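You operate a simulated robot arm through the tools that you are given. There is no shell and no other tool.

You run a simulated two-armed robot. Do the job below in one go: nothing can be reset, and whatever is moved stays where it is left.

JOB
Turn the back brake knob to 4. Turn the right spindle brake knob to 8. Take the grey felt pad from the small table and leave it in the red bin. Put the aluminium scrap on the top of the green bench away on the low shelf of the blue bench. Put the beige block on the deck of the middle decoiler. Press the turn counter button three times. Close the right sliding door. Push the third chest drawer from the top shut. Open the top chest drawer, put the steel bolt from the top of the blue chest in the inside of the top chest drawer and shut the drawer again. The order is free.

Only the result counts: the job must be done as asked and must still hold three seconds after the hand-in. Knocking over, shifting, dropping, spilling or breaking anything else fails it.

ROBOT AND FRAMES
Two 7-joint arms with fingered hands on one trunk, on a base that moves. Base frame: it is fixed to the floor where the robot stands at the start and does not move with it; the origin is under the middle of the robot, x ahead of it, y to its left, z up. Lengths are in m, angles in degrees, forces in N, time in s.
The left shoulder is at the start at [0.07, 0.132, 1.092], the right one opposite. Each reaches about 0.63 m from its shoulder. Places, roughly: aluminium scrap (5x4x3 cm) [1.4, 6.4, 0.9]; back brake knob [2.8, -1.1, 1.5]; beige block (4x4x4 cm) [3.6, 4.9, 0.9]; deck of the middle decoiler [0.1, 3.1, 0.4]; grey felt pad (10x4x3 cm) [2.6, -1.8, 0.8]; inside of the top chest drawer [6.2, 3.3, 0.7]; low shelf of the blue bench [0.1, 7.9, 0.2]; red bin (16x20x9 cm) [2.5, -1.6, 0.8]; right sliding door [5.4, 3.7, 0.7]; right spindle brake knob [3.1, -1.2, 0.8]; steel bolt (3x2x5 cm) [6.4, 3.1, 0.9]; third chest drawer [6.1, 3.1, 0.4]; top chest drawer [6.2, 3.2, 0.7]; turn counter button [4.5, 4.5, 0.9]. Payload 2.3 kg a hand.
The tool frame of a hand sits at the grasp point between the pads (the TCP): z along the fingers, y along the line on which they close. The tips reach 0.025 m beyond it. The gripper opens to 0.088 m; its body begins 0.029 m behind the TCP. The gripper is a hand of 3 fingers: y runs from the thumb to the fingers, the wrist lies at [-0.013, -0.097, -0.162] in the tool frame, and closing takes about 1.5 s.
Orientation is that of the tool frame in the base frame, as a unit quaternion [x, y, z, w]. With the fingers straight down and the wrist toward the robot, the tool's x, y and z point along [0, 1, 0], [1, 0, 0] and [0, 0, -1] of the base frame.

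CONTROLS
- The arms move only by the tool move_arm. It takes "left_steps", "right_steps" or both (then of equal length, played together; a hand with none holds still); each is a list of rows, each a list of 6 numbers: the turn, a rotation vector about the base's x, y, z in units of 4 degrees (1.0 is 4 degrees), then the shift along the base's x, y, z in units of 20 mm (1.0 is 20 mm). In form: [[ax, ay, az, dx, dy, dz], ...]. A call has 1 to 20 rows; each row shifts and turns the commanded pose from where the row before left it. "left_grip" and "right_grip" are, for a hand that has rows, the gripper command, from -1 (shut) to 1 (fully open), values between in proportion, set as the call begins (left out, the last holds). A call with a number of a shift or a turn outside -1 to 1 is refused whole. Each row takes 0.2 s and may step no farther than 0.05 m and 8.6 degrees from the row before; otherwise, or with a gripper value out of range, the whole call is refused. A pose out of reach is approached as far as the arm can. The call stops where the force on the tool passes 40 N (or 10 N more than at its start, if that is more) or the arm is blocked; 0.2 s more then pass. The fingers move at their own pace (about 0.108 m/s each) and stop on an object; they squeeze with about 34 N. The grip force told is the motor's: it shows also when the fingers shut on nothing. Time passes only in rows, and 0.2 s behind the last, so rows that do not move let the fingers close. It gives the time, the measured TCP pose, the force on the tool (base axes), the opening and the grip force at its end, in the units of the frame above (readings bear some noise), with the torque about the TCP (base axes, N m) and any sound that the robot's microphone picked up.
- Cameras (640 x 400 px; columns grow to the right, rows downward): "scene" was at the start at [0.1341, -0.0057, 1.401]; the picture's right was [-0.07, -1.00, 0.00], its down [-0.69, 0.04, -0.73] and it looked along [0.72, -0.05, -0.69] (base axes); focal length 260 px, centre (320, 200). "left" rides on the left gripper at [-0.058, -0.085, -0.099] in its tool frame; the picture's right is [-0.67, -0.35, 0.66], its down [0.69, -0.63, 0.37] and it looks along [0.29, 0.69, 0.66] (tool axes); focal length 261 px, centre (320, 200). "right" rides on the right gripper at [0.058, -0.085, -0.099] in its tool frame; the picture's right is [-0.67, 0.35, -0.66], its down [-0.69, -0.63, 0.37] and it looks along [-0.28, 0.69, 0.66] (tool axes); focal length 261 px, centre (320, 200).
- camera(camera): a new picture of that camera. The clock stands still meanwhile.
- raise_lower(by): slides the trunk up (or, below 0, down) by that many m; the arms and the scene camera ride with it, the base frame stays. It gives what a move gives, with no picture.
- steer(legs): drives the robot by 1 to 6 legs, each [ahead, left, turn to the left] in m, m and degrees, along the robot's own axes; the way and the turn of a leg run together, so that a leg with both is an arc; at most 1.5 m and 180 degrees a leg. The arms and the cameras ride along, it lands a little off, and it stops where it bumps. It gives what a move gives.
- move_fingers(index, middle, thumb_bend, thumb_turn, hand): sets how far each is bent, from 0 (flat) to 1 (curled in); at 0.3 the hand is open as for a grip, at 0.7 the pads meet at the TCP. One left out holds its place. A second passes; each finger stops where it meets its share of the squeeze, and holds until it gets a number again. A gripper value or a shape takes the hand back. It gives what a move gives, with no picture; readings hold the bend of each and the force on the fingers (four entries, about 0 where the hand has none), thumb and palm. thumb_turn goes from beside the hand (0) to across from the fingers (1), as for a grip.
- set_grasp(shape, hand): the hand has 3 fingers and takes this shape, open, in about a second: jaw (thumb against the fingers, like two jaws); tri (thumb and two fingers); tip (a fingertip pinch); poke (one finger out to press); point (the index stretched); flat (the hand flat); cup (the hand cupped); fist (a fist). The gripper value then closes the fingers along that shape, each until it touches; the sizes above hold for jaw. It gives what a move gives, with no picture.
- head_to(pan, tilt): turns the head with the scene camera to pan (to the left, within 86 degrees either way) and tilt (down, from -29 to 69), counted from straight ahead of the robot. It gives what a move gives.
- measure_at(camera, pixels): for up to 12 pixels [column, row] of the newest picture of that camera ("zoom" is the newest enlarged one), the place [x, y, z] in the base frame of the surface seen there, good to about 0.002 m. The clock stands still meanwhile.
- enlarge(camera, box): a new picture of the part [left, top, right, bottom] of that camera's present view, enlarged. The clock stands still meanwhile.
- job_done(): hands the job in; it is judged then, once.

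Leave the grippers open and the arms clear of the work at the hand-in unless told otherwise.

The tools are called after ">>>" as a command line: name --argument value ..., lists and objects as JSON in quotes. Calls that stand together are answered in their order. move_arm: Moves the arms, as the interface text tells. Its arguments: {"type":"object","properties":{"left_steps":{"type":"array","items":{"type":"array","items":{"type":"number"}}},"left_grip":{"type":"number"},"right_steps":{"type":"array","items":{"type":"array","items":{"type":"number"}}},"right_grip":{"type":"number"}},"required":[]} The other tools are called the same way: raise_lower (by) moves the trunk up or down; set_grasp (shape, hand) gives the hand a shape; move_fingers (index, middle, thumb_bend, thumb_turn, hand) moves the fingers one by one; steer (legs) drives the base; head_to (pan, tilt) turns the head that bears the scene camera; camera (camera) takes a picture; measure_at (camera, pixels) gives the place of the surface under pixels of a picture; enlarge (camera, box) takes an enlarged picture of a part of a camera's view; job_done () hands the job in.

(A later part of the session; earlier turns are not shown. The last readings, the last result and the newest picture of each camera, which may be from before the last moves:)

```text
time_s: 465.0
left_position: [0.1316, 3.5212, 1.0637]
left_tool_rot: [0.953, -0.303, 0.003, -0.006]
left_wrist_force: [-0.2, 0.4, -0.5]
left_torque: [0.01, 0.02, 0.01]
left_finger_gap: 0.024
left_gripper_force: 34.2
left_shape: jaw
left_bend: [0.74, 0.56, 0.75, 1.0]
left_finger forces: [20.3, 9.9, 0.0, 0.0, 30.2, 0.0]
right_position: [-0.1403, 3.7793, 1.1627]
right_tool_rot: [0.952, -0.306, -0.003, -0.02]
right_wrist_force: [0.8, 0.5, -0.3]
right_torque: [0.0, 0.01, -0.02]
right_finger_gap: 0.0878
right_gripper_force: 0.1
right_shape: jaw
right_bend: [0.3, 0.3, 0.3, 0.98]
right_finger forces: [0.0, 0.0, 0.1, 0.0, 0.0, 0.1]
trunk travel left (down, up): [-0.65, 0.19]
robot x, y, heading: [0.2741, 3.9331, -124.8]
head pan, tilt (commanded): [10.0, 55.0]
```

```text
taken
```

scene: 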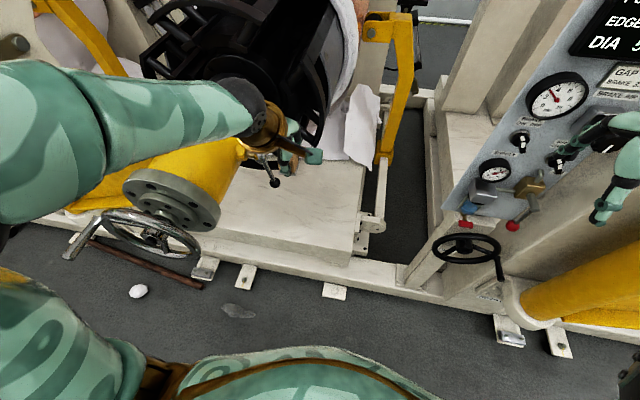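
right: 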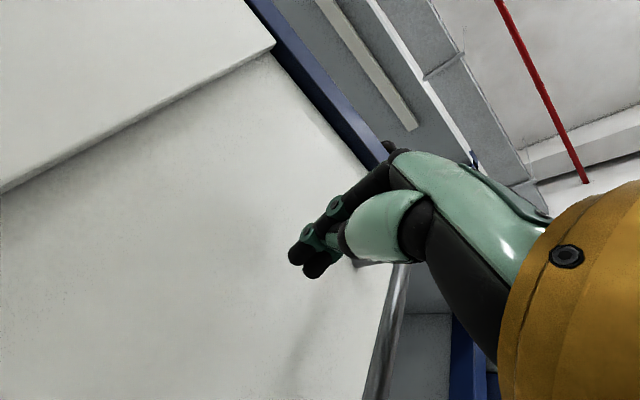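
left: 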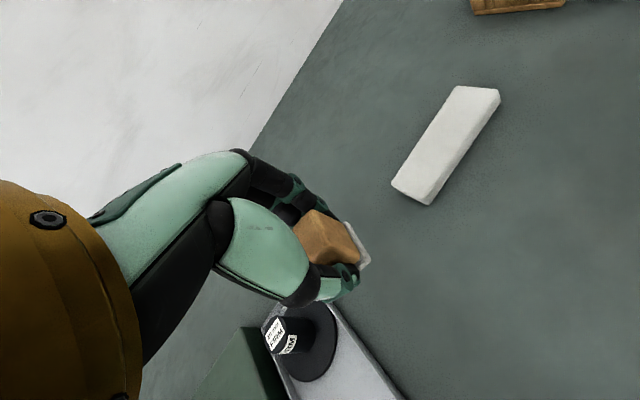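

Facing the deck. I measure overhead obstacles: coil end, hanging sheet, guard-tip lever and the deck area.

>>> measure_at --camera "scene" --pixels '[[274, 182], [300, 120], [330, 60], [360, 140], [350, 100], [385, 100], [360, 215], [300, 230], [330, 190], [240, 310], [140, 292], [190, 215]]'

>>> enlarge --camera "scene" --box '[200, 60, 420, 280]'

```text
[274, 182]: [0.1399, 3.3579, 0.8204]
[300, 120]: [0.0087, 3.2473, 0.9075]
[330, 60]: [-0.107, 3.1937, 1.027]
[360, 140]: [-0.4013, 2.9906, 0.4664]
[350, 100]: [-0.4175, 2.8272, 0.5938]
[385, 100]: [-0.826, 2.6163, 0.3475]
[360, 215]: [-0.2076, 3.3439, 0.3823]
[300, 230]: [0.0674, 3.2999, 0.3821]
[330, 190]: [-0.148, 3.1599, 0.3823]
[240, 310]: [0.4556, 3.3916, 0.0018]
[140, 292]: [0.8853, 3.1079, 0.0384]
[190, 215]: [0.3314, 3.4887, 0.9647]
```

```text
1.82 times, centred on (310, 170) of scene
```

zoom: 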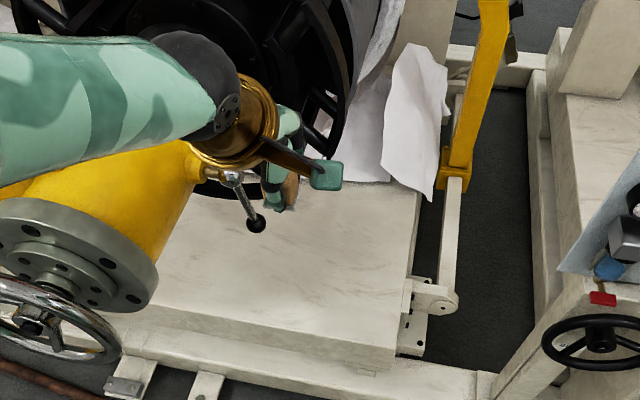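

The mandrel end overhangs the deck to p≈2.67 at z≈0.9, so I'll lower the hand in front of the deck first and go in low. I check the floor plates near the rail.

>>> measure_at --camera "scene" --pixels '[[335, 293], [245, 285], [316, 142], [310, 155], [290, 100], [320, 262], [400, 285], [260, 250]]'

>>> raise_lower --by -0.35

>>> camera --camera "scene"

```text
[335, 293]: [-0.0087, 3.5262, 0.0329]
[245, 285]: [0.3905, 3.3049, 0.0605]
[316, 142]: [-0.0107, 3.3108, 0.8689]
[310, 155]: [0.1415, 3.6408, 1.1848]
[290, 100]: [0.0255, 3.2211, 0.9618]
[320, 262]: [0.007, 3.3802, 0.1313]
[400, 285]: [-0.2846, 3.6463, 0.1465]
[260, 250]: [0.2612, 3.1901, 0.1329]
```

```text
time_s: 468.5
left_position: [0.1315, 3.5223, 0.7137]
left_tool_rot: [0.953, -0.303, 0.003, -0.005]
left_wrist_force: [1.0, 0.5, -0.8]
left_torque: [0.02, 0.0, 0.03]
left_finger_gap: 0.0242
left_gripper_force: 34.2
left_shape: jaw
left_bend: [0.74, 0.56, 0.75, 1.0]
left_finger forces: [20.4, 9.9, 0.1, 0.1, 30.2, 0.1]
right_position: [-0.1409, 3.7803, 0.8133]
right_tool_rot: [0.952, -0.306, -0.003, -0.019]
right_wrist_force: [0.3, 0.5, -1.1]
right_torque: [0.03, -0.01, 0.03]
right_finger_gap: 0.0876
right_gripper_force: 0.0
right_shape: jaw
right_bend: [0.3, 0.3, 0.3, 0.98]
right_finger forces: [0.1, 0.0, 0.0, 0.0, 0.0, 0.0]
trunk travel left (down, up): [-0.3, 0.54]
robot x, y, heading: [0.271, 3.9332, -124.8]
head pan, tilt (commanded): [10.0, 55.0]
```

```text
taken
```

scene: 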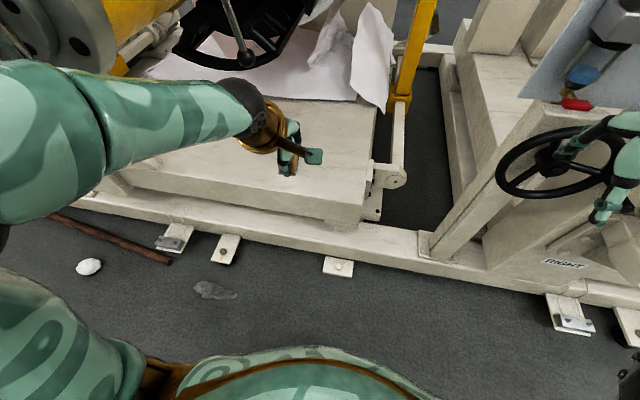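

The right hand is near the right decoiler's handwheel. I pull it up, back and inward first.

>>> move_arm --right_steps '[[0, 0, 0, 0.5, 0.5, 0.9], [0, 0, 0, 0.6, 0.5, 0.9], [0, 0, 0, 0.7, 0.4, 0.9], [0, 0, 0, 0.84, 0.33, 0.9], [0, 0, 0, 0.84, 0.33, 0.9], [0, 0, 0, 0.84, 0.33, 0.9], [0, 0, 0, 0.84, 0.33, 0.9], [0, 0, 0, 0.84, 0.33, 0.9], [0, 0, 0, 0, 0, 0]]'

>>> camera --camera "scene"

```text
time_s: 470.5
left_position: [0.132, 3.5218, 0.7141]
left_tool_rot: [0.953, -0.303, 0.003, -0.006]
left_wrist_force: [0.0, -0.1, 0.2]
left_torque: [0.0, 0.03, -0.01]
left_finger_gap: 0.0242
left_gripper_force: 34.3
left_shape: jaw
left_bend: [0.74, 0.56, 0.75, 1.0]
left_finger forces: [20.4, 10.0, 0.1, 0.0, 30.2, 0.0]
right_position: [-0.0583, 3.8351, 0.9644]
right_tool_rot: [0.952, -0.306, -0.003, -0.019]
right_wrist_force: [0.9, 0.0, 0.6]
right_torque: [-0.01, 0.01, -0.01]
right_finger_gap: 0.0877
right_gripper_force: 0.2
right_shape: jaw
right_bend: [0.3, 0.3, 0.3, 0.98]
right_finger forces: [0.0, 0.1, 0.0, 0.1, 0.0, 0.0]
right hand out of reach, approached as far as the arm can: row 1, 2, 3, 4, 5, 6, 8
trunk travel left (down, up): [-0.3, 0.54]
robot x, y, heading: [0.2767, 3.9309, -125.1]
head pan, tilt (commanded): [10.0, 55.0]
```

```text
taken
```

scene: 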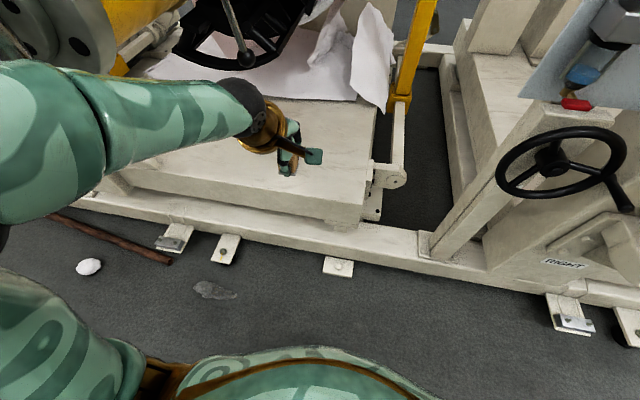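

I check the clearance between my left elbow and the guard's flange/handwheel.

>>> measure_at --camera "scene" --pixels '[[30, 70], [90, 110], [40, 140], [95, 40], [60, 30], [20, 50], [10, 210], [120, 170], [190, 110], [5, 110]]'

>>> head_to --pan 55 --tilt 45

>>> camera --camera "scene"

```text
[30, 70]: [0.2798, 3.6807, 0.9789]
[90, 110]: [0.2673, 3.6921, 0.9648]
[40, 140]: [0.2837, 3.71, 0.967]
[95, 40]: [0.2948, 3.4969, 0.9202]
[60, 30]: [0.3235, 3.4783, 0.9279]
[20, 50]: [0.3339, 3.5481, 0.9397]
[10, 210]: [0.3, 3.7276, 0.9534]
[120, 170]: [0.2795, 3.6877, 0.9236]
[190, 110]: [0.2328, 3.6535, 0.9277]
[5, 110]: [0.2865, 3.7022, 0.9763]
```

```text
time_s: 471.6
left_position: [0.1322, 3.5219, 0.713]
left_tool_rot: [0.953, -0.303, 0.003, -0.005]
left_wrist_force: [-0.3, 0.7, -1.1]
left_torque: [0.0, -0.01, 0.02]
left_finger_gap: 0.0241
left_gripper_force: 34.0
left_shape: jaw
left_bend: [0.74, 0.56, 0.75, 1.0]
left_finger forces: [20.4, 9.9, 0.1, 0.1, 30.2, 0.0]
right_position: [-0.0583, 3.8349, 0.9653]
right_tool_rot: [0.952, -0.306, -0.004, -0.019]
right_wrist_force: [0.2, 0.2, 0.5]
right_torque: [0.0, 0.0, -0.02]
right_finger_gap: 0.0877
right_gripper_force: 0.2
right_shape: jaw
right_bend: [0.3, 0.3, 0.3, 0.98]
right_finger forces: [0.0, 0.0, 0.1, 0.1, 0.1, 0.0]
trunk travel left (down, up): [-0.3, 0.54]
robot x, y, heading: [0.2725, 3.9348, -125.0]
head pan, tilt (commanded): [55.0, 45.0]
```

```text
taken
```

scene: 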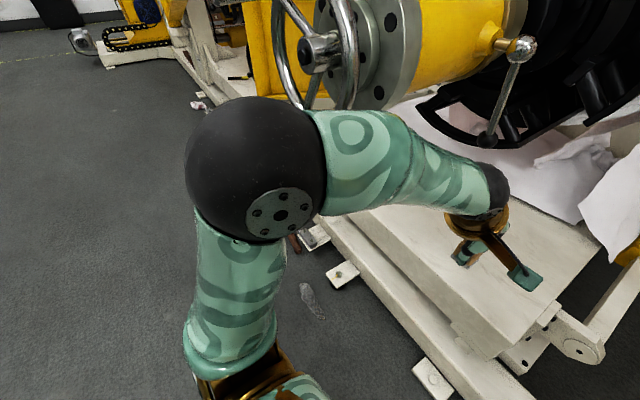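

The elbow has ~10 cm clearance. I lower the left hand in front of the deck to z≈0.47.

>>> move_arm --left_steps '[[0, 0, 0, 0, 0, -1], [0, 0, 0, 0, 0, -1], [0, 0, 0, 0, 0, -1], [0, 0, 0, 0, 0, -1], [0, 0, 0, 0, 0, -1], [0, 0, 0, 0, 0, -1], [0, 0, 0, 0, 0, -1], [0, 0, 0, 0, 0, -1], [0, 0, 0, 0, 0, -1], [0, 0, 0, 0, 0, -1], [0, 0, 0, 0, 0, -1], [0, 0, 0, 0, 0, -1], [0, 0, 0, 0, 0, 0]]'

>>> camera --camera "scene"

>>> camera --camera "left"

```text
time_s: 474.4
left_position: [0.1325, 3.5213, 0.4727]
left_tool_rot: [0.953, -0.303, 0.003, -0.005]
left_wrist_force: [-0.3, 0.1, 0.3]
left_torque: [0.01, -0.05, -0.01]
left_finger_gap: 0.0238
left_gripper_force: 33.9
left_shape: jaw
left_bend: [0.74, 0.56, 0.75, 1.0]
left_finger forces: [20.4, 9.8, 0.0, 0.1, 30.4, 0.0]
right_position: [-0.058, 3.8343, 0.9647]
right_tool_rot: [0.952, -0.307, -0.003, -0.02]
right_wrist_force: [0.1, 0.9, -0.1]
right_torque: [-0.01, -0.03, 0.02]
right_finger_gap: 0.0876
right_gripper_force: 0.0
right_shape: jaw
right_bend: [0.3, 0.3, 0.3, 0.98]
right_finger forces: [0.1, 0.1, 0.0, 0.1, 0.0, 0.0]
trunk travel left (down, up): [-0.3, 0.54]
robot x, y, heading: [0.2743, 3.9324, -124.8]
head pan, tilt (commanded): [55.0, 45.0]
```

```text
taken
```

scene: 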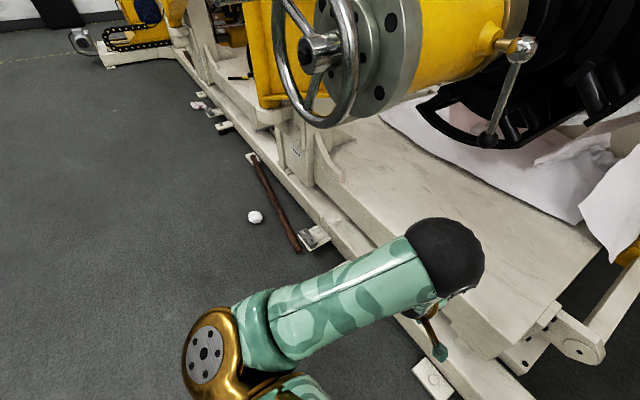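

```text
taken
```

left: 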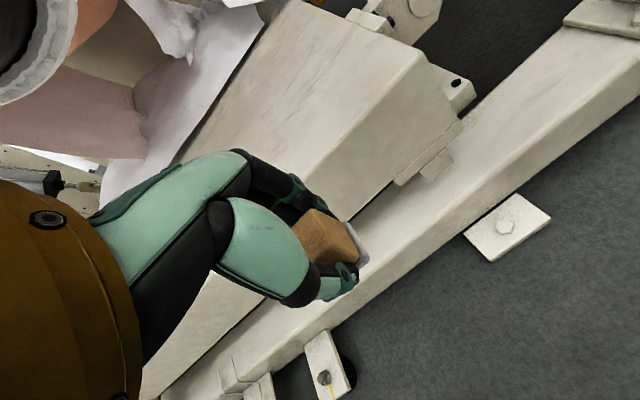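

The hand is low in front of the deck. I measure the mandrel's lowest rim and the deck before moving in.

>>> measure_at --camera "scene" --pixels '[[440, 118], [480, 140], [540, 140], [600, 120], [488, 140], [590, 200], [560, 240], [480, 215], [520, 300], [470, 180]]'

>>> steer --legs '[[0.13, -0.04, 0]]'

>>> camera --camera "scene"

>>> camera --camera "left"

```text
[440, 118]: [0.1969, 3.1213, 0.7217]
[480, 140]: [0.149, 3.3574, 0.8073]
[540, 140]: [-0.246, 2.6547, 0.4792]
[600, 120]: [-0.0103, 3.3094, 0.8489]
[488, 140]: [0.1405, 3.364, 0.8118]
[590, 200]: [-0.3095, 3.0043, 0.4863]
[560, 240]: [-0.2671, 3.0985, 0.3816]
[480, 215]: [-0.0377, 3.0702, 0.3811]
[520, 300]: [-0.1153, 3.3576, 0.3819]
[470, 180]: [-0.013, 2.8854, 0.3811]
```

```text
time_s: 475.7
left_position: [0.027, 3.4354, 0.4729]
left_tool_rot: [0.953, -0.302, 0.002, -0.006]
left_wrist_force: [0.4, -0.6, 0.3]
left_torque: [0.0, 0.01, -0.01]
left_finger_gap: 0.0238
left_gripper_force: 34.0
left_shape: jaw
left_bend: [0.74, 0.56, 0.75, 1.0]
left_finger forces: [20.5, 9.8, 0.0, 0.0, 30.4, 0.0]
right_position: [-0.1631, 3.7489, 0.9641]
right_tool_rot: [0.953, -0.303, -0.004, -0.02]
right_wrist_force: [-0.2, 0.2, -0.4]
right_torque: [-0.04, 0.05, -0.02]
right_finger_gap: 0.0876
right_gripper_force: 0.1
right_shape: jaw
right_bend: [0.3, 0.3, 0.3, 0.98]
right_finger forces: [0.0, 0.1, 0.1, 0.1, 0.0, 0.0]
trunk travel left (down, up): [-0.3, 0.54]
robot x, y, heading: [0.1724, 3.8482, -124.4]
head pan, tilt (commanded): [55.0, 45.0]
```

```text
taken
```

scene: 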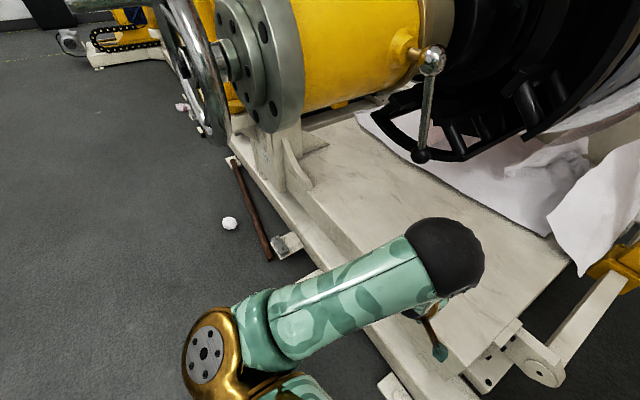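

```text
taken
```

left: 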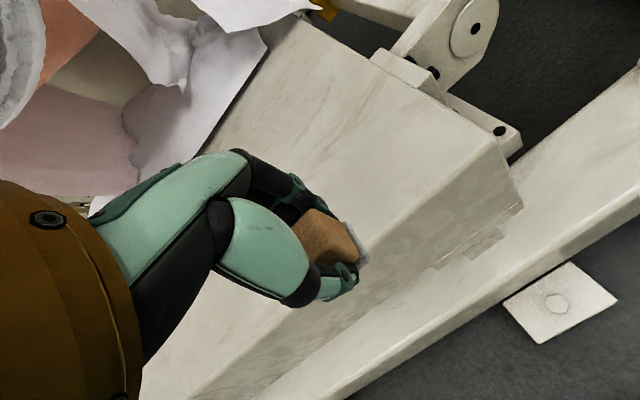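

I move the block in over the deck 13 cm, then lower.

>>> move_arm --left_steps '[[0, 0, 0, -0.54, -0.773, 0], [0, 0, 0, -0.54, -0.773, 0], [0, 0, 0, -0.54, -0.773, 0], [0, 0, 0, -0.54, -0.773, 0], [0, 0, 0, -0.54, -0.773, 0], [0, 0, 0, -0.54, -0.773, 0], [0, 0, 0, -0.54, -0.773, 0], [0, 0, 0, 0, 0, 0]]'

>>> camera --camera "left"

>>> head_to --pan 25 --tilt 55

>>> camera --camera "scene"

```text
time_s: 477.5
left_position: [-0.0479, 3.3283, 0.4725]
left_tool_rot: [0.954, -0.301, 0.004, -0.006]
left_wrist_force: [-0.1, 0.0, 0.0]
left_torque: [0.01, 0.0, 0.01]
left_finger_gap: 0.0241
left_gripper_force: 34.0
left_shape: jaw
left_bend: [0.74, 0.56, 0.75, 1.0]
left_finger forces: [20.5, 9.8, 0.0, 0.1, 30.4, 0.0]
right_position: [-0.1645, 3.7492, 0.9644]
right_tool_rot: [0.953, -0.304, -0.003, -0.019]
right_wrist_force: [-1.4, 0.7, -1.0]
right_torque: [0.0, -0.03, 0.01]
right_finger_gap: 0.0878
right_gripper_force: 0.0
right_shape: jaw
right_bend: [0.3, 0.3, 0.3, 0.98]
right_finger forces: [0.0, 0.0, 0.0, 0.0, 0.0, 0.0]
trunk travel left (down, up): [-0.3, 0.54]
robot x, y, heading: [0.1707, 3.8423, -125.0]
head pan, tilt (commanded): [55.0, 45.0]
```

```text
taken
```

left: 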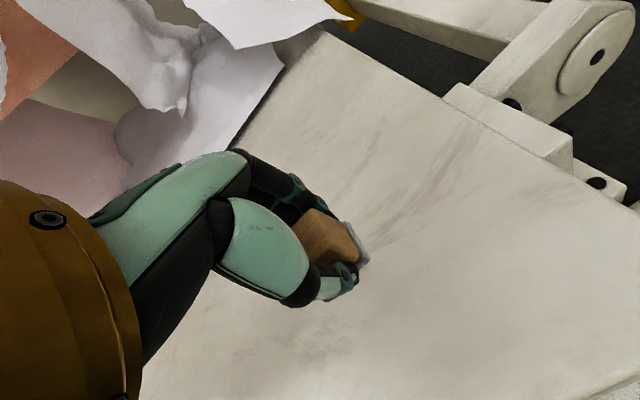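

```text
time_s: 478.4
left_position: [-0.0474, 3.328, 0.4713]
left_tool_rot: [0.954, -0.301, 0.002, -0.005]
left_wrist_force: [0.0, -0.5, 0.0]
left_torque: [0.04, 0.02, 0.05]
left_finger_gap: 0.0241
left_gripper_force: 34.2
left_shape: jaw
left_bend: [0.74, 0.56, 0.75, 1.0]
left_finger forces: [20.5, 9.8, 0.0, 0.0, 30.4, 0.0]
right_position: [-0.1637, 3.7489, 0.9631]
right_tool_rot: [0.952, -0.304, -0.003, -0.019]
right_wrist_force: [0.2, 0.5, -0.6]
right_torque: [0.0, -0.01, -0.02]
right_finger_gap: 0.0878
right_gripper_force: 0.0
right_shape: jaw
right_bend: [0.3, 0.3, 0.3, 0.98]
right_finger forces: [0.0, 0.0, 0.0, 0.0, 0.0, 0.1]
trunk travel left (down, up): [-0.3, 0.54]
robot x, y, heading: [0.1684, 3.8514, -125.0]
head pan, tilt (commanded): [25.0, 55.0]
```

```text
taken
```

scene: 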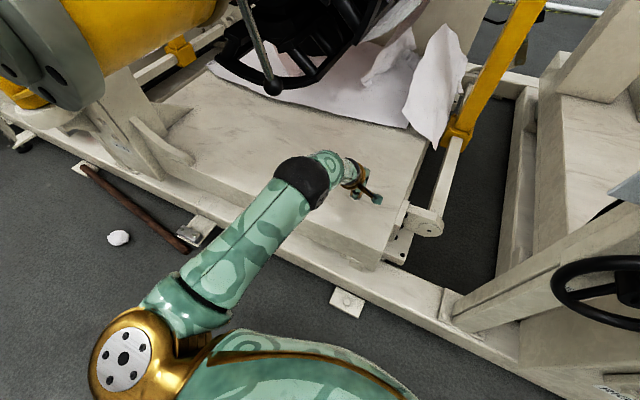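

The block is above the free deck surface. I lower 5.4 cm in steps.

>>> move_arm --left_steps '[[0, 0, 0, 0, 0, -1], [0, 0, 0, 0, 0, -1], [0, 0, 0, 0, 0, -0.5], [0, 0, 0, 0, 0, -0.25], [0, 0, 0, 0, 0, 0]]'

>>> camera --camera "left"

```text
time_s: 479.6
left_position: [-0.0497, 3.3284, 0.4164]
left_tool_rot: [0.953, -0.302, 0.003, -0.005]
left_wrist_force: [-0.4, -0.4, 0.1]
left_torque: [-0.04, 0.03, 0.0]
left_finger_gap: 0.0239
left_gripper_force: 34.0
left_shape: jaw
left_bend: [0.74, 0.56, 0.75, 1.0]
left_finger forces: [20.5, 9.8, 0.0, 0.0, 30.5, 0.0]
right_position: [-0.1648, 3.751, 0.9651]
right_tool_rot: [0.952, -0.304, -0.003, -0.019]
right_wrist_force: [-0.1, 0.4, 0.3]
right_torque: [-0.02, 0.02, 0.01]
right_finger_gap: 0.0874
right_gripper_force: 0.1
right_shape: jaw
right_bend: [0.3, 0.3, 0.3, 0.98]
right_finger forces: [0.0, 0.1, 0.0, 0.0, 0.0, 0.0]
trunk travel left (down, up): [-0.3, 0.54]
robot x, y, heading: [0.1663, 3.851, -124.7]
head pan, tilt (commanded): [25.0, 55.0]
```

```text
taken
```

left: 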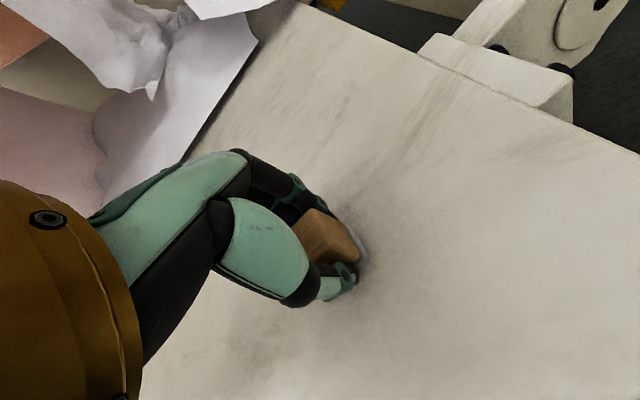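

Almost touching. I lower 4 mm more, then open partly.

>>> move_arm --left_steps '[[0, 0, 0, 0, 0, -0.2], [0, 0, 0, 0, 0, 0]]'

>>> move_arm --left_steps '[[0, 0, 0, 0, 0, 0], [0, 0, 0, 0, 0, 0], [0, 0, 0, 0, 0, 0], [0, 0, 0, 0, 0, 0], [0, 0, 0, 0, 0, 0]]' --left_grip 0.5

>>> camera --camera "left"

```text
time_s: 480.2
left_position: [-0.0463, 3.3269, 0.4136]
left_tool_rot: [0.954, -0.301, 0.003, -0.006]
left_wrist_force: [-0.3, -0.5, -0.4]
left_torque: [0.04, 0.0, 0.03]
left_finger_gap: 0.0239
left_gripper_force: 33.8
left_shape: jaw
left_bend: [0.74, 0.56, 0.75, 1.0]
left_finger forces: [20.5, 9.9, 0.0, 0.0, 30.4, 0.0]
right_position: [-0.1651, 3.749, 0.9649]
right_tool_rot: [0.952, -0.305, -0.003, -0.019]
right_wrist_force: [1.1, -0.2, 0.2]
right_torque: [0.0, 0.01, -0.01]
right_finger_gap: 0.0877
right_gripper_force: 0.1
right_shape: jaw
right_bend: [0.3, 0.3, 0.3, 0.98]
right_finger forces: [0.0, 0.0, 0.0, 0.0, 0.1, 0.0]
trunk travel left (down, up): [-0.3, 0.54]
robot x, y, heading: [0.1678, 3.8484, -124.7]
head pan, tilt (commanded): [25.0, 55.0]
```

```text
time_s: 481.4
left_position: [-0.0482, 3.3273, 0.4134]
left_tool_rot: [0.953, -0.301, 0.003, -0.006]
left_wrist_force: [0.3, -0.4, -0.3]
left_torque: [-0.04, -0.04, 0.0]
left_finger_gap: 0.0655
left_gripper_force: 0.0
left_shape: jaw
left_bend: [0.27, 0.36, 0.54, 0.99]
left_finger forces: [0.0, 0.0, 0.0, 0.1, 0.0, 0.1]
right_position: [-0.1654, 3.7502, 0.9646]
right_tool_rot: [0.952, -0.304, -0.003, -0.02]
right_wrist_force: [-0.1, -1.1, -1.1]
right_torque: [0.04, 0.0, 0.02]
right_finger_gap: 0.0876
right_gripper_force: 0.0
right_shape: jaw
right_bend: [0.3, 0.3, 0.3, 0.98]
right_finger forces: [0.0, 0.1, 0.0, 0.0, 0.0, 0.0]
trunk travel left (down, up): [-0.3, 0.54]
robot x, y, heading: [0.1721, 3.8526, -124.7]
head pan, tilt (commanded): [25.0, 55.0]
```

```text
taken
```

left: 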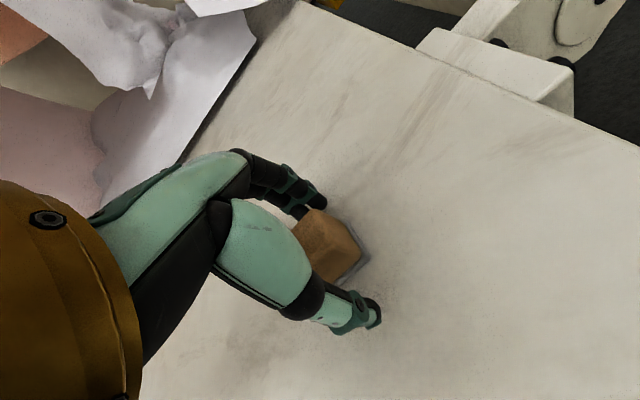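

Released. I lift 6–8 cm straight up and withdraw the hand from the deck.

>>> move_arm --left_steps '[[0, 0, 0, 0, 0, 1], [0, 0, 0, 0, 0, 1], [0, 0, 0, 0, 0, 1], [0, 0, 0, 0, 0, 0.5], [0, 0, 0, 0.54, 0.773, 0], [0, 0, 0, 0.54, 0.773, 0], [0, 0, 0, 0.54, 0.773, 0], [0, 0, 0, 0.54, 0.773, 0], [0, 0, 0, 0.54, 0.773, 0], [0, 0, 0, 0.54, 0.773, 0], [0, 0, 0, 0.54, 0.773, 0], [0, 0, 0, 0, 0, 0]]'

>>> camera --camera "scene"

>>> camera --camera "left"

```text
time_s: 484.0
left_position: [0.0284, 3.437, 0.4854]
left_tool_rot: [0.954, -0.301, 0.003, -0.005]
left_wrist_force: [0.3, -0.7, -0.2]
left_torque: [0.01, -0.01, -0.02]
left_finger_gap: 0.0658
left_gripper_force: 0.1
left_shape: jaw
left_bend: [0.27, 0.36, 0.54, 0.99]
left_finger forces: [0.1, 0.1, 0.1, 0.0, 0.0, 0.0]
right_position: [-0.1639, 3.7499, 0.9647]
right_tool_rot: [0.953, -0.303, -0.003, -0.019]
right_wrist_force: [-1.2, 0.3, 0.6]
right_torque: [0.04, 0.0, 0.01]
right_finger_gap: 0.0877
right_gripper_force: 0.0
right_shape: jaw
right_bend: [0.3, 0.3, 0.3, 0.98]
right_finger forces: [0.0, 0.1, 0.1, 0.0, 0.1, 0.0]
trunk travel left (down, up): [-0.3, 0.54]
robot x, y, heading: [0.1672, 3.8505, -124.7]
head pan, tilt (commanded): [25.0, 55.0]
```

```text
taken
```

scene: 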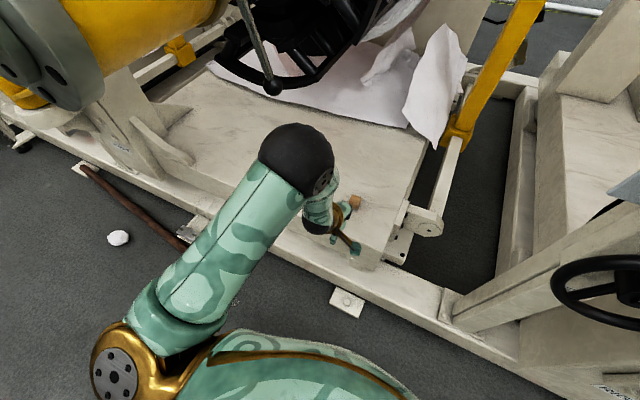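

```text
taken
```

left: 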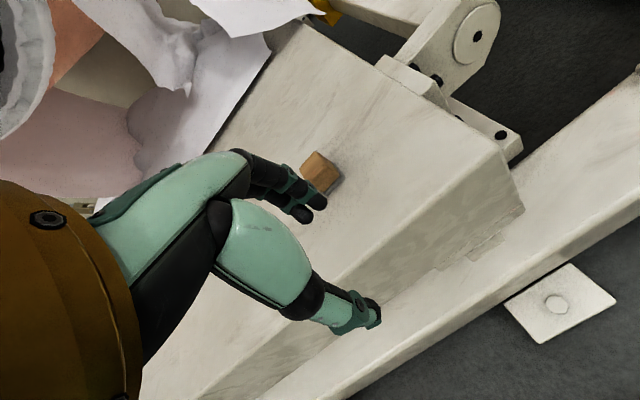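

The beige block stands on the middle decoiler's deck. I back away from the machine, raise the trunk and left hand.

>>> steer --legs '[[-0.5, 0, 0]]'

>>> raise_lower --by 0.35

>>> move_arm --left_steps '[[0, 0, 0, 0, 0, 1], [0, 0, 0, 0, 0, 1], [0, 0, 0, 0, 0, 1], [0, 0, 0, 0, 0, 1], [0, 0, 0, 0, 0, 1], [0, 0, 0, 0, 0, 1], [0, 0, 0, 0, 0, 1], [0, 0, 0, 0, 0, 1], [0, 0, 0, 0, 0, 1], [0, 0, 0, 0, 0, 1], [0, 0, 0, 0, 0, 1], [0, 0, 0, 0, 0, 1]]'

>>> head_to --pan 10 --tilt 30

>>> camera --camera "scene"

```text
time_s: 487.0
left_position: [0.3108, 3.8449, 0.4835]
left_tool_rot: [0.954, -0.3, 0.003, -0.005]
left_wrist_force: [-0.3, -0.4, -0.2]
left_torque: [-0.01, 0.0, 0.0]
left_finger_gap: 0.0657
left_gripper_force: 0.0
left_shape: jaw
left_bend: [0.27, 0.36, 0.54, 0.99]
left_finger forces: [0.0, 0.1, 0.1, 0.1, 0.0, 0.0]
right_position: [0.1184, 4.1574, 0.9647]
right_tool_rot: [0.953, -0.303, -0.003, -0.019]
right_wrist_force: [-0.2, 0.1, -0.5]
right_torque: [0.0, -0.01, 0.02]
right_finger_gap: 0.0878
right_gripper_force: 0.0
right_shape: jaw
right_bend: [0.3, 0.3, 0.3, 0.98]
right_finger forces: [0.0, 0.0, 0.0, 0.1, 0.0, 0.1]
trunk travel left (down, up): [-0.3, 0.54]
robot x, y, heading: [0.4507, 4.2592, -124.4]
head pan, tilt (commanded): [25.0, 55.0]
```

```text
time_s: 490.4
left_position: [0.3108, 3.844, 0.8335]
left_tool_rot: [0.954, -0.3, 0.002, -0.006]
left_wrist_force: [0.3, -0.1, 0.7]
left_torque: [0.0, 0.0, 0.04]
left_finger_gap: 0.0656
left_gripper_force: 0.1
left_shape: jaw
left_bend: [0.27, 0.36, 0.54, 0.99]
left_finger forces: [0.0, 0.0, 0.0, 0.0, 0.0, 0.1]
right_position: [0.1176, 4.1572, 1.3147]
right_tool_rot: [0.953, -0.304, -0.003, -0.019]
right_wrist_force: [-0.8, 0.0, 0.3]
right_torque: [-0.01, -0.01, 0.0]
right_finger_gap: 0.0876
right_gripper_force: 0.0
right_shape: jaw
right_bend: [0.3, 0.3, 0.3, 0.98]
right_finger forces: [0.1, 0.0, 0.1, 0.0, 0.1, 0.0]
trunk travel left (down, up): [-0.65, 0.19]
robot x, y, heading: [0.4509, 4.2563, -124.5]
head pan, tilt (commanded): [25.0, 55.0]
```

```text
time_s: 493.0
left_position: [0.3117, 3.8444, 1.0745]
left_tool_rot: [0.954, -0.299, 0.002, -0.005]
left_wrist_force: [-0.1, 0.1, 0.2]
left_torque: [-0.05, 0.03, 0.03]
left_finger_gap: 0.0656
left_gripper_force: 0.0
left_shape: jaw
left_bend: [0.27, 0.36, 0.54, 0.99]
left_finger forces: [0.1, 0.0, 0.1, 0.1, 0.1, 0.0]
right_position: [0.1191, 4.1573, 1.3142]
right_tool_rot: [0.953, -0.303, -0.004, -0.019]
right_wrist_force: [0.9, 0.5, -0.3]
right_torque: [-0.03, 0.0, 0.01]
right_finger_gap: 0.0877
right_gripper_force: 0.0
right_shape: jaw
right_bend: [0.3, 0.3, 0.3, 0.98]
right_finger forces: [0.0, 0.0, 0.0, 0.0, 0.0, 0.1]
trunk travel left (down, up): [-0.65, 0.19]
robot x, y, heading: [0.4512, 4.2597, -124.4]
head pan, tilt (commanded): [25.0, 55.0]
```

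```text
time_s: 493.9
left_position: [0.3105, 3.8457, 1.0731]
left_tool_rot: [0.954, -0.301, 0.003, -0.005]
left_wrist_force: [0.2, 0.1, -0.3]
left_torque: [-0.02, -0.02, 0.01]
left_finger_gap: 0.0658
left_gripper_force: 0.1
left_shape: jaw
left_bend: [0.27, 0.36, 0.54, 0.99]
left_finger forces: [0.0, 0.0, 0.1, 0.1, 0.1, 0.0]
right_position: [0.1179, 4.1574, 1.3154]
right_tool_rot: [0.953, -0.303, -0.004, -0.019]
right_wrist_force: [-0.8, 0.3, 0.0]
right_torque: [0.0, -0.03, 0.04]
right_finger_gap: 0.0877
right_gripper_force: 0.0
right_shape: jaw
right_bend: [0.3, 0.3, 0.3, 0.98]
right_finger forces: [0.0, 0.0, 0.1, 0.0, 0.1, 0.0]
trunk travel left (down, up): [-0.65, 0.19]
robot x, y, heading: [0.4505, 4.2581, -124.3]
head pan, tilt (commanded): [10.0, 30.0]
```

```text
taken
```

scene: 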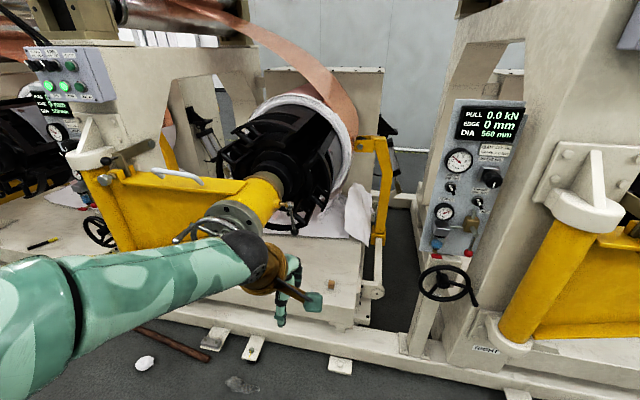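

The block sits well on the deck. I turn around toward the green and blue benches along the wall.

>>> steer --legs '[[0, 0, -178]]'

>>> head_to --pan 15 --tilt 15

>>> camera --camera "scene"

```text
time_s: 501.7
left_position: [0.5954, 4.6665, 1.0733]
left_tool_rot: [0.306, 0.952, -0.005, -0.003]
left_wrist_force: [0.0, 0.6, 0.4]
left_torque: [0.01, 0.01, -0.03]
left_finger_gap: 0.0657
left_gripper_force: 0.2
left_shape: jaw
left_bend: [0.27, 0.36, 0.54, 0.99]
left_finger forces: [0.0, 0.0, 0.0, 0.0, 0.0, 0.1]
right_position: [0.783, 4.3519, 1.314]
right_tool_rot: [0.31, 0.95, -0.019, 0.003]
right_wrist_force: [-0.3, 0.1, -0.2]
right_torque: [-0.02, -0.02, 0.01]
right_finger_gap: 0.0874
right_gripper_force: 0.0
right_shape: jaw
right_bend: [0.3, 0.3, 0.3, 0.98]
right_finger forces: [0.1, 0.0, 0.1, 0.1, 0.1, 0.1]
trunk travel left (down, up): [-0.65, 0.19]
robot x, y, heading: [0.4468, 4.2561, 54.8]
head pan, tilt (commanded): [10.0, 30.0]
```

```text
time_s: 502.4
left_position: [0.5961, 4.6654, 1.0742]
left_tool_rot: [0.307, 0.952, -0.005, -0.003]
left_wrist_force: [-0.6, -0.7, -0.2]
left_torque: [0.01, 0.01, -0.02]
left_finger_gap: 0.0653
left_gripper_force: 0.0
left_shape: jaw
left_bend: [0.27, 0.36, 0.54, 0.99]
left_finger forces: [0.0, 0.0, 0.0, 0.0, 0.0, 0.1]
right_position: [0.7835, 4.3516, 1.314]
right_tool_rot: [0.309, 0.951, -0.019, 0.003]
right_wrist_force: [0.0, 0.2, -0.3]
right_torque: [0.01, 0.05, -0.04]
right_finger_gap: 0.0877
right_gripper_force: 0.2
right_shape: jaw
right_bend: [0.3, 0.3, 0.3, 0.98]
right_finger forces: [0.0, 0.0, 0.0, 0.0, 0.1, 0.0]
trunk travel left (down, up): [-0.65, 0.19]
robot x, y, heading: [0.453, 4.2544, 54.7]
head pan, tilt (commanded): [15.0, 15.0]
```

```text
taken
```

scene: 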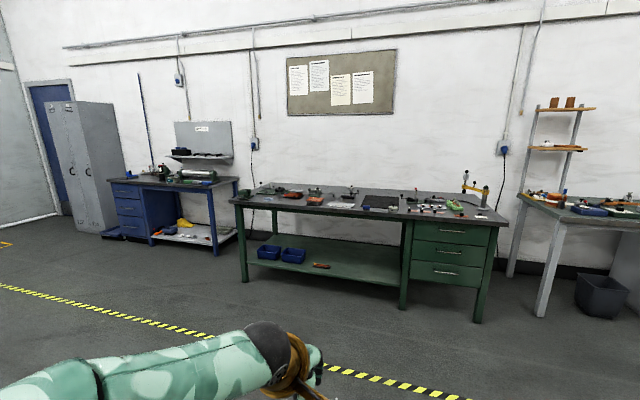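

The green bench is ahead and the blue bench with its low shelf at left. I enlarge both.

>>> enlarge --camera "scene" --box '[230, 165, 510, 225]'

>>> enlarge --camera "scene" --box '[100, 120, 260, 270]'

>>> measure_at --camera "zoom" --pixels '[[400, 310], [340, 310], [470, 300], [250, 310], [430, 290], [380, 290], [280, 260], [420, 190], [200, 310], [260, 340], [500, 220], [300, 330]]'

```text
2.29 times, centred on (370, 195) of scene
```

zoom: 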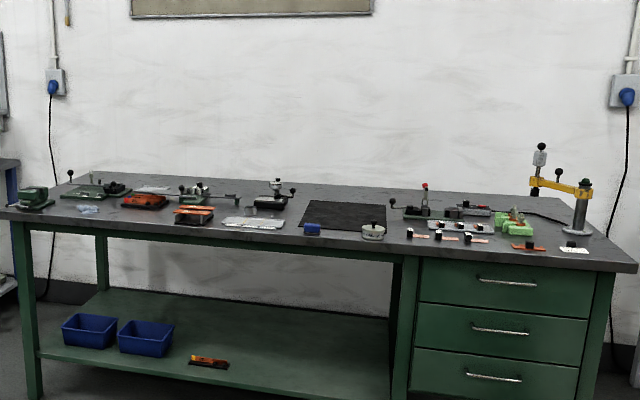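

```text
2.67 times, centred on (180, 195) of scene
```

zoom: 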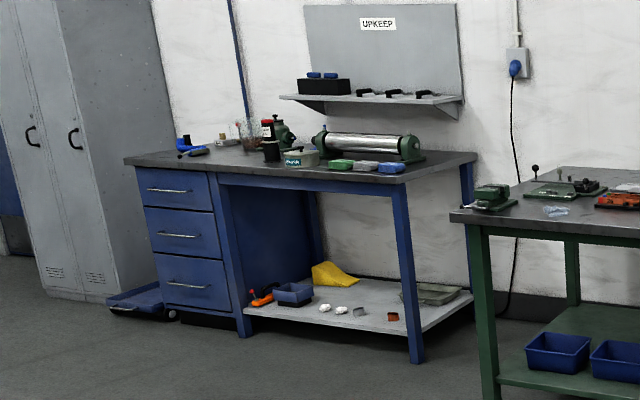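

```text
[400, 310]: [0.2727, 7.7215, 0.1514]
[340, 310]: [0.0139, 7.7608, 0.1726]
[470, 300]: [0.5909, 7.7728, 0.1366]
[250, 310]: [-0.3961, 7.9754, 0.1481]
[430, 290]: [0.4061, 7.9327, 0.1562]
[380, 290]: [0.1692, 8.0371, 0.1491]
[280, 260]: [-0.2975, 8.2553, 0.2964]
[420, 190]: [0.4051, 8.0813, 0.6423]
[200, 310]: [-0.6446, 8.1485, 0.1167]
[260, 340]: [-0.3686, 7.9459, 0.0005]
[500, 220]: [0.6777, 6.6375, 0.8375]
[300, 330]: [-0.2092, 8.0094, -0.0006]
```

I drive closer to the green bench's left-middle part to find the scrap near (1.4,6.4).

>>> steer --legs '[[0.7, 0.25, 0], [0.7, 0.25, -0.7]]'

>>> head_to --pan 0 --tilt 30

>>> camera --camera "scene"

```text
time_s: 510.1
left_position: [1.0142, 6.0829, 1.0743]
left_tool_rot: [0.317, 0.948, -0.004, -0.003]
left_wrist_force: [-0.4, 0.6, -0.4]
left_torque: [-0.02, 0.0, 0.01]
left_finger_gap: 0.0657
left_gripper_force: 0.1
left_shape: jaw
left_bend: [0.27, 0.36, 0.54, 0.99]
left_finger forces: [0.0, 0.0, 0.1, 0.0, 0.1, 0.0]
right_position: [1.1941, 5.7643, 1.3148]
right_tool_rot: [0.32, 0.947, -0.019, 0.003]
right_wrist_force: [-0.1, -0.3, 0.0]
right_torque: [0.02, -0.02, -0.01]
right_finger_gap: 0.0875
right_gripper_force: 0.0
right_shape: jaw
right_bend: [0.3, 0.3, 0.3, 0.98]
right_finger forces: [0.0, 0.0, 0.0, 0.0, 0.0, 0.0]
trunk travel left (down, up): [-0.65, 0.19]
robot x, y, heading: [0.8608, 5.6769, 53.5]
head pan, tilt (commanded): [15.0, 15.0]
```

```text
time_s: 510.8
left_position: [1.0142, 6.0839, 1.0739]
left_tool_rot: [0.317, 0.948, -0.006, -0.002]
left_wrist_force: [0.6, 0.6, 0.5]
left_torque: [0.05, -0.01, -0.03]
left_finger_gap: 0.0657
left_gripper_force: 0.1
left_shape: jaw
left_bend: [0.27, 0.36, 0.54, 0.99]
left_finger forces: [0.0, 0.0, 0.1, 0.1, 0.0, 0.0]
right_position: [1.1948, 5.7656, 1.3147]
right_tool_rot: [0.321, 0.947, -0.019, 0.003]
right_wrist_force: [-0.1, 0.2, 0.4]
right_torque: [-0.03, 0.03, 0.03]
right_finger_gap: 0.0879
right_gripper_force: 0.0
right_shape: jaw
right_bend: [0.3, 0.3, 0.3, 0.98]
right_finger forces: [0.1, 0.0, 0.0, 0.0, 0.0, 0.0]
trunk travel left (down, up): [-0.65, 0.19]
robot x, y, heading: [0.8577, 5.6777, 53.5]
head pan, tilt (commanded): [0.0, 30.0]
```

```text
taken
```

scene: 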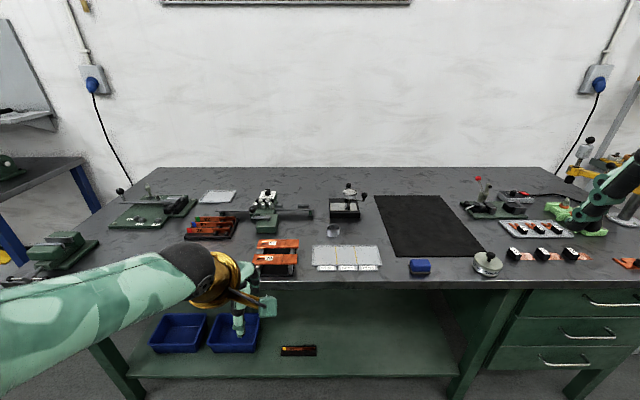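

A small grey lump lies at (333,230). I enlarge the bench top.

>>> enlarge --camera "scene" --box '[240, 180, 430, 290]'

>>> measure_at --camera "zoom" --pixels '[[313, 170], [300, 180], [325, 180], [313, 185], [345, 120], [345, 60], [250, 120], [390, 180], [300, 230], [100, 210], [350, 260], [340, 300]]'

```text
3.37 times, centred on (335, 235) of scene
```

zoom: 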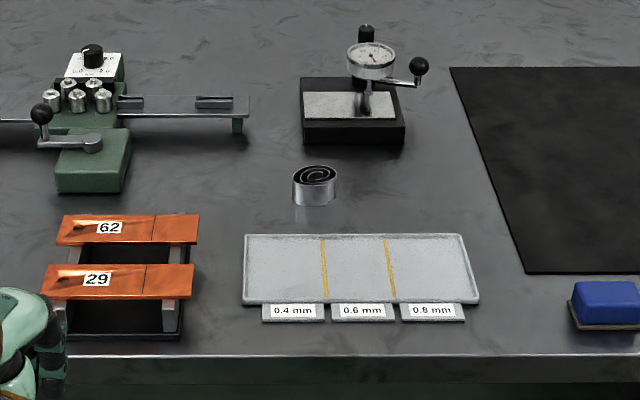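

```text
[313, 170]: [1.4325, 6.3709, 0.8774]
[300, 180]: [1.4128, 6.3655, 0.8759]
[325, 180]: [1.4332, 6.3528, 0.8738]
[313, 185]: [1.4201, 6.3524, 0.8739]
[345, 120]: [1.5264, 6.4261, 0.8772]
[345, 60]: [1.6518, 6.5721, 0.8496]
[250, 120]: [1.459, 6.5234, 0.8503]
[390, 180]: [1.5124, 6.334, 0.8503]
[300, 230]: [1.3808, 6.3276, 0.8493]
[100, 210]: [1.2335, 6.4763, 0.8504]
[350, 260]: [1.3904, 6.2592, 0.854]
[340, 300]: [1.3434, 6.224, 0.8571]
```

The aluminium scrap is the coiled strip at (1.425,6.363), z 0.850–0.881. I drive 0.32 m closer to take it with the right hand.

>>> steer --legs '[[0.32, 0, 0.5]]'

>>> head_to --pan 0 --tilt 50

>>> camera --camera "scene"

>>> enlarge --camera "scene" --box '[290, 130, 400, 220]'

```text
time_s: 513.0
left_position: [1.1983, 6.3384, 1.0745]
left_tool_rot: [0.314, 0.949, -0.005, -0.002]
left_wrist_force: [0.1, 0.7, -0.6]
left_torque: [-0.01, 0.01, -0.01]
left_finger_gap: 0.0654
left_gripper_force: 0.0
left_shape: jaw
left_bend: [0.27, 0.36, 0.54, 0.99]
left_finger forces: [0.0, 0.0, 0.0, 0.1, 0.0, 0.0]
right_position: [1.3822, 6.0201, 1.3153]
right_tool_rot: [0.317, 0.948, -0.018, 0.003]
right_wrist_force: [0.4, -0.1, 0.1]
right_torque: [0.0, 0.01, 0.02]
right_finger_gap: 0.0876
right_gripper_force: 0.0
right_shape: jaw
right_bend: [0.3, 0.3, 0.3, 0.98]
right_finger forces: [0.0, 0.0, 0.0, 0.0, 0.1, 0.1]
trunk travel left (down, up): [-0.65, 0.19]
robot x, y, heading: [1.0484, 5.9284, 53.9]
head pan, tilt (commanded): [0.0, 30.0]
```

```text
time_s: 513.8
left_position: [1.1993, 6.3411, 1.0735]
left_tool_rot: [0.314, 0.949, -0.006, -0.003]
left_wrist_force: [-0.2, 0.5, 0.0]
left_torque: [-0.01, -0.01, 0.01]
left_finger_gap: 0.0657
left_gripper_force: 0.0
left_shape: jaw
left_bend: [0.27, 0.36, 0.54, 0.99]
left_finger forces: [0.0, 0.0, 0.1, 0.1, 0.0, 0.0]
right_position: [1.3807, 6.0219, 1.3142]
right_tool_rot: [0.317, 0.948, -0.02, 0.003]
right_wrist_force: [-0.7, -0.3, 0.0]
right_torque: [0.03, -0.04, 0.04]
right_finger_gap: 0.0875
right_gripper_force: 0.0
right_shape: jaw
right_bend: [0.3, 0.3, 0.3, 0.98]
right_finger forces: [0.1, 0.0, 0.0, 0.0, 0.0, 0.1]
trunk travel left (down, up): [-0.65, 0.19]
robot x, y, heading: [1.045, 5.9307, 53.7]
head pan, tilt (commanded): [0.0, 50.0]
```

```text
taken
```

scene: 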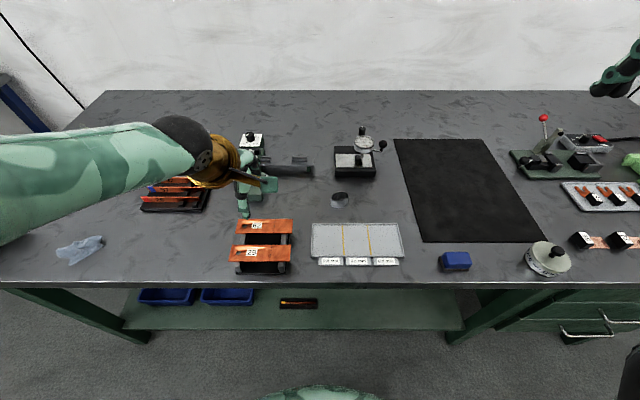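

```text
4.44 times, centred on (345, 175) of scene
```

zoom: 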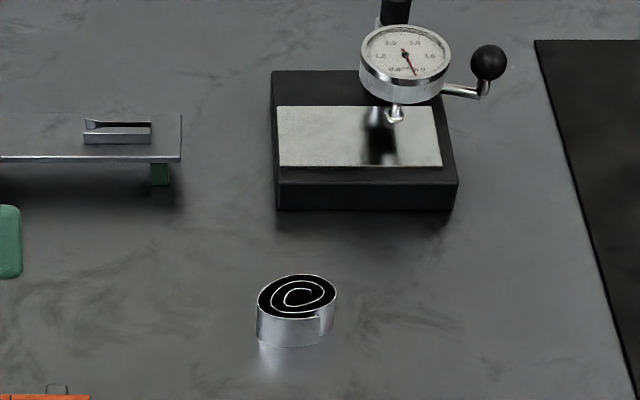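

I measure the scrap's rim precisely.

>>> measure_at --camera "zoom" --pixels '[[262, 296], [335, 295], [298, 277], [298, 318], [297, 300], [262, 335], [325, 335], [295, 345], [370, 200], [300, 390], [160, 160]]'

```text
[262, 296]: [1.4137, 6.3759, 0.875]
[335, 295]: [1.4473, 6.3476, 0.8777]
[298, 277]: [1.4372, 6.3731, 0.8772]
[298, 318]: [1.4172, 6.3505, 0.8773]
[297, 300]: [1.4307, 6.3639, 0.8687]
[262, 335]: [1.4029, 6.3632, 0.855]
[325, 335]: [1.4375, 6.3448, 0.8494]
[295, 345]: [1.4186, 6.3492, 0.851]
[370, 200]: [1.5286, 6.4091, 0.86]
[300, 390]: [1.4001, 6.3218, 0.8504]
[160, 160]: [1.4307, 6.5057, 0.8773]
```

Scrap centre (1.429,6.362), top 0.878. I move the right hand over it, partly open.

>>> move_arm --right_steps '[[0.46, -0.335, 0, 0.142, 1, -1], [0, 0, 0, 0.142, 1, -1], [0, 0, 0, 0.142, 1, -1], [0, 0, 0, 0.142, 1, -1], [0, 0, 0, 0.142, 1, -1], [0, 0, 0, 0.142, 1, -1], [0, 0, 0, 0.142, 1, -1], [0, 0, 0, 0.142, 1, -1], [0, 0, 0, 0.142, 1, -1], [0, 0, 0, 0.142, 1, -1], [0, 0, 0, 0.142, 1, -1], [0, 0, 0, 0.142, 1, -1], [0, 0, 0, 0.142, 1, -1], [0, 0, 0, 0.142, 1, -1], [0, 0, 0, 0.142, 1, -1], [0, 0, 0, 0.142, 1, -1], [0, 0, 0, 0.142, 1, -1], [0, 0, 0, 0, 0, 0]]' --right_grip 0.4

>>> camera --camera "right"

>>> camera --camera "scene"

```text
time_s: 517.6
left_position: [1.1997, 6.341, 1.0749]
left_tool_rot: [0.313, 0.95, -0.005, -0.002]
left_wrist_force: [0.6, -0.1, 0.4]
left_torque: [0.0, 0.03, 0.01]
left_finger_gap: 0.0658
left_gripper_force: 0.0
left_shape: jaw
left_bend: [0.27, 0.36, 0.54, 0.99]
left_finger forces: [0.0, 0.0, 0.0, 0.0, 0.1, 0.0]
right_position: [1.4698, 6.3322, 1.0169]
right_tool_rot: [0.316, 0.949, 0.001, 0.009]
right_wrist_force: [0.2, 0.0, 0.4]
right_torque: [0.01, 0.02, -0.02]
right_finger_gap: 0.062
right_gripper_force: 0.1
right_shape: jaw
right_bend: [0.27, 0.37, 0.58, 0.99]
right_finger forces: [0.0, 0.0, 0.0, 0.2, 0.1, 0.1]
right hand out of reach, approached as far as the arm can: row 1, 2, 3, 4, 5, 17
trunk travel left (down, up): [-0.65, 0.19]
robot x, y, heading: [1.0467, 5.9357, 53.8]
head pan, tilt (commanded): [0.0, 50.0]
```

```text
taken
```

right: 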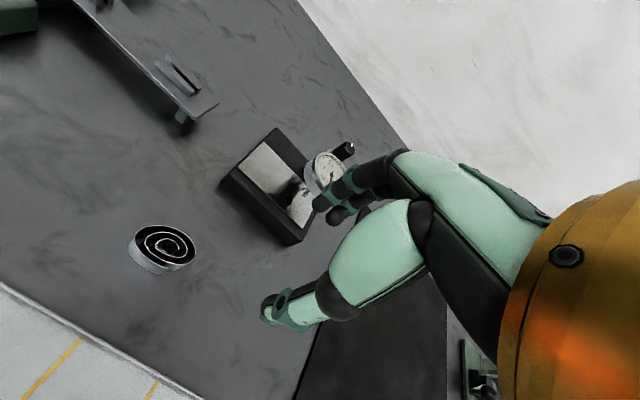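

```text
taken
```

scene: 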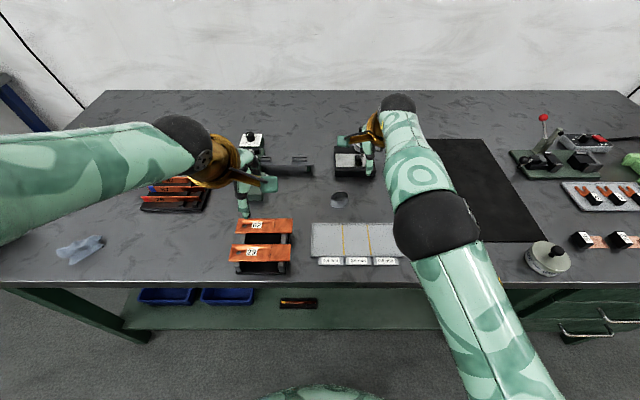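

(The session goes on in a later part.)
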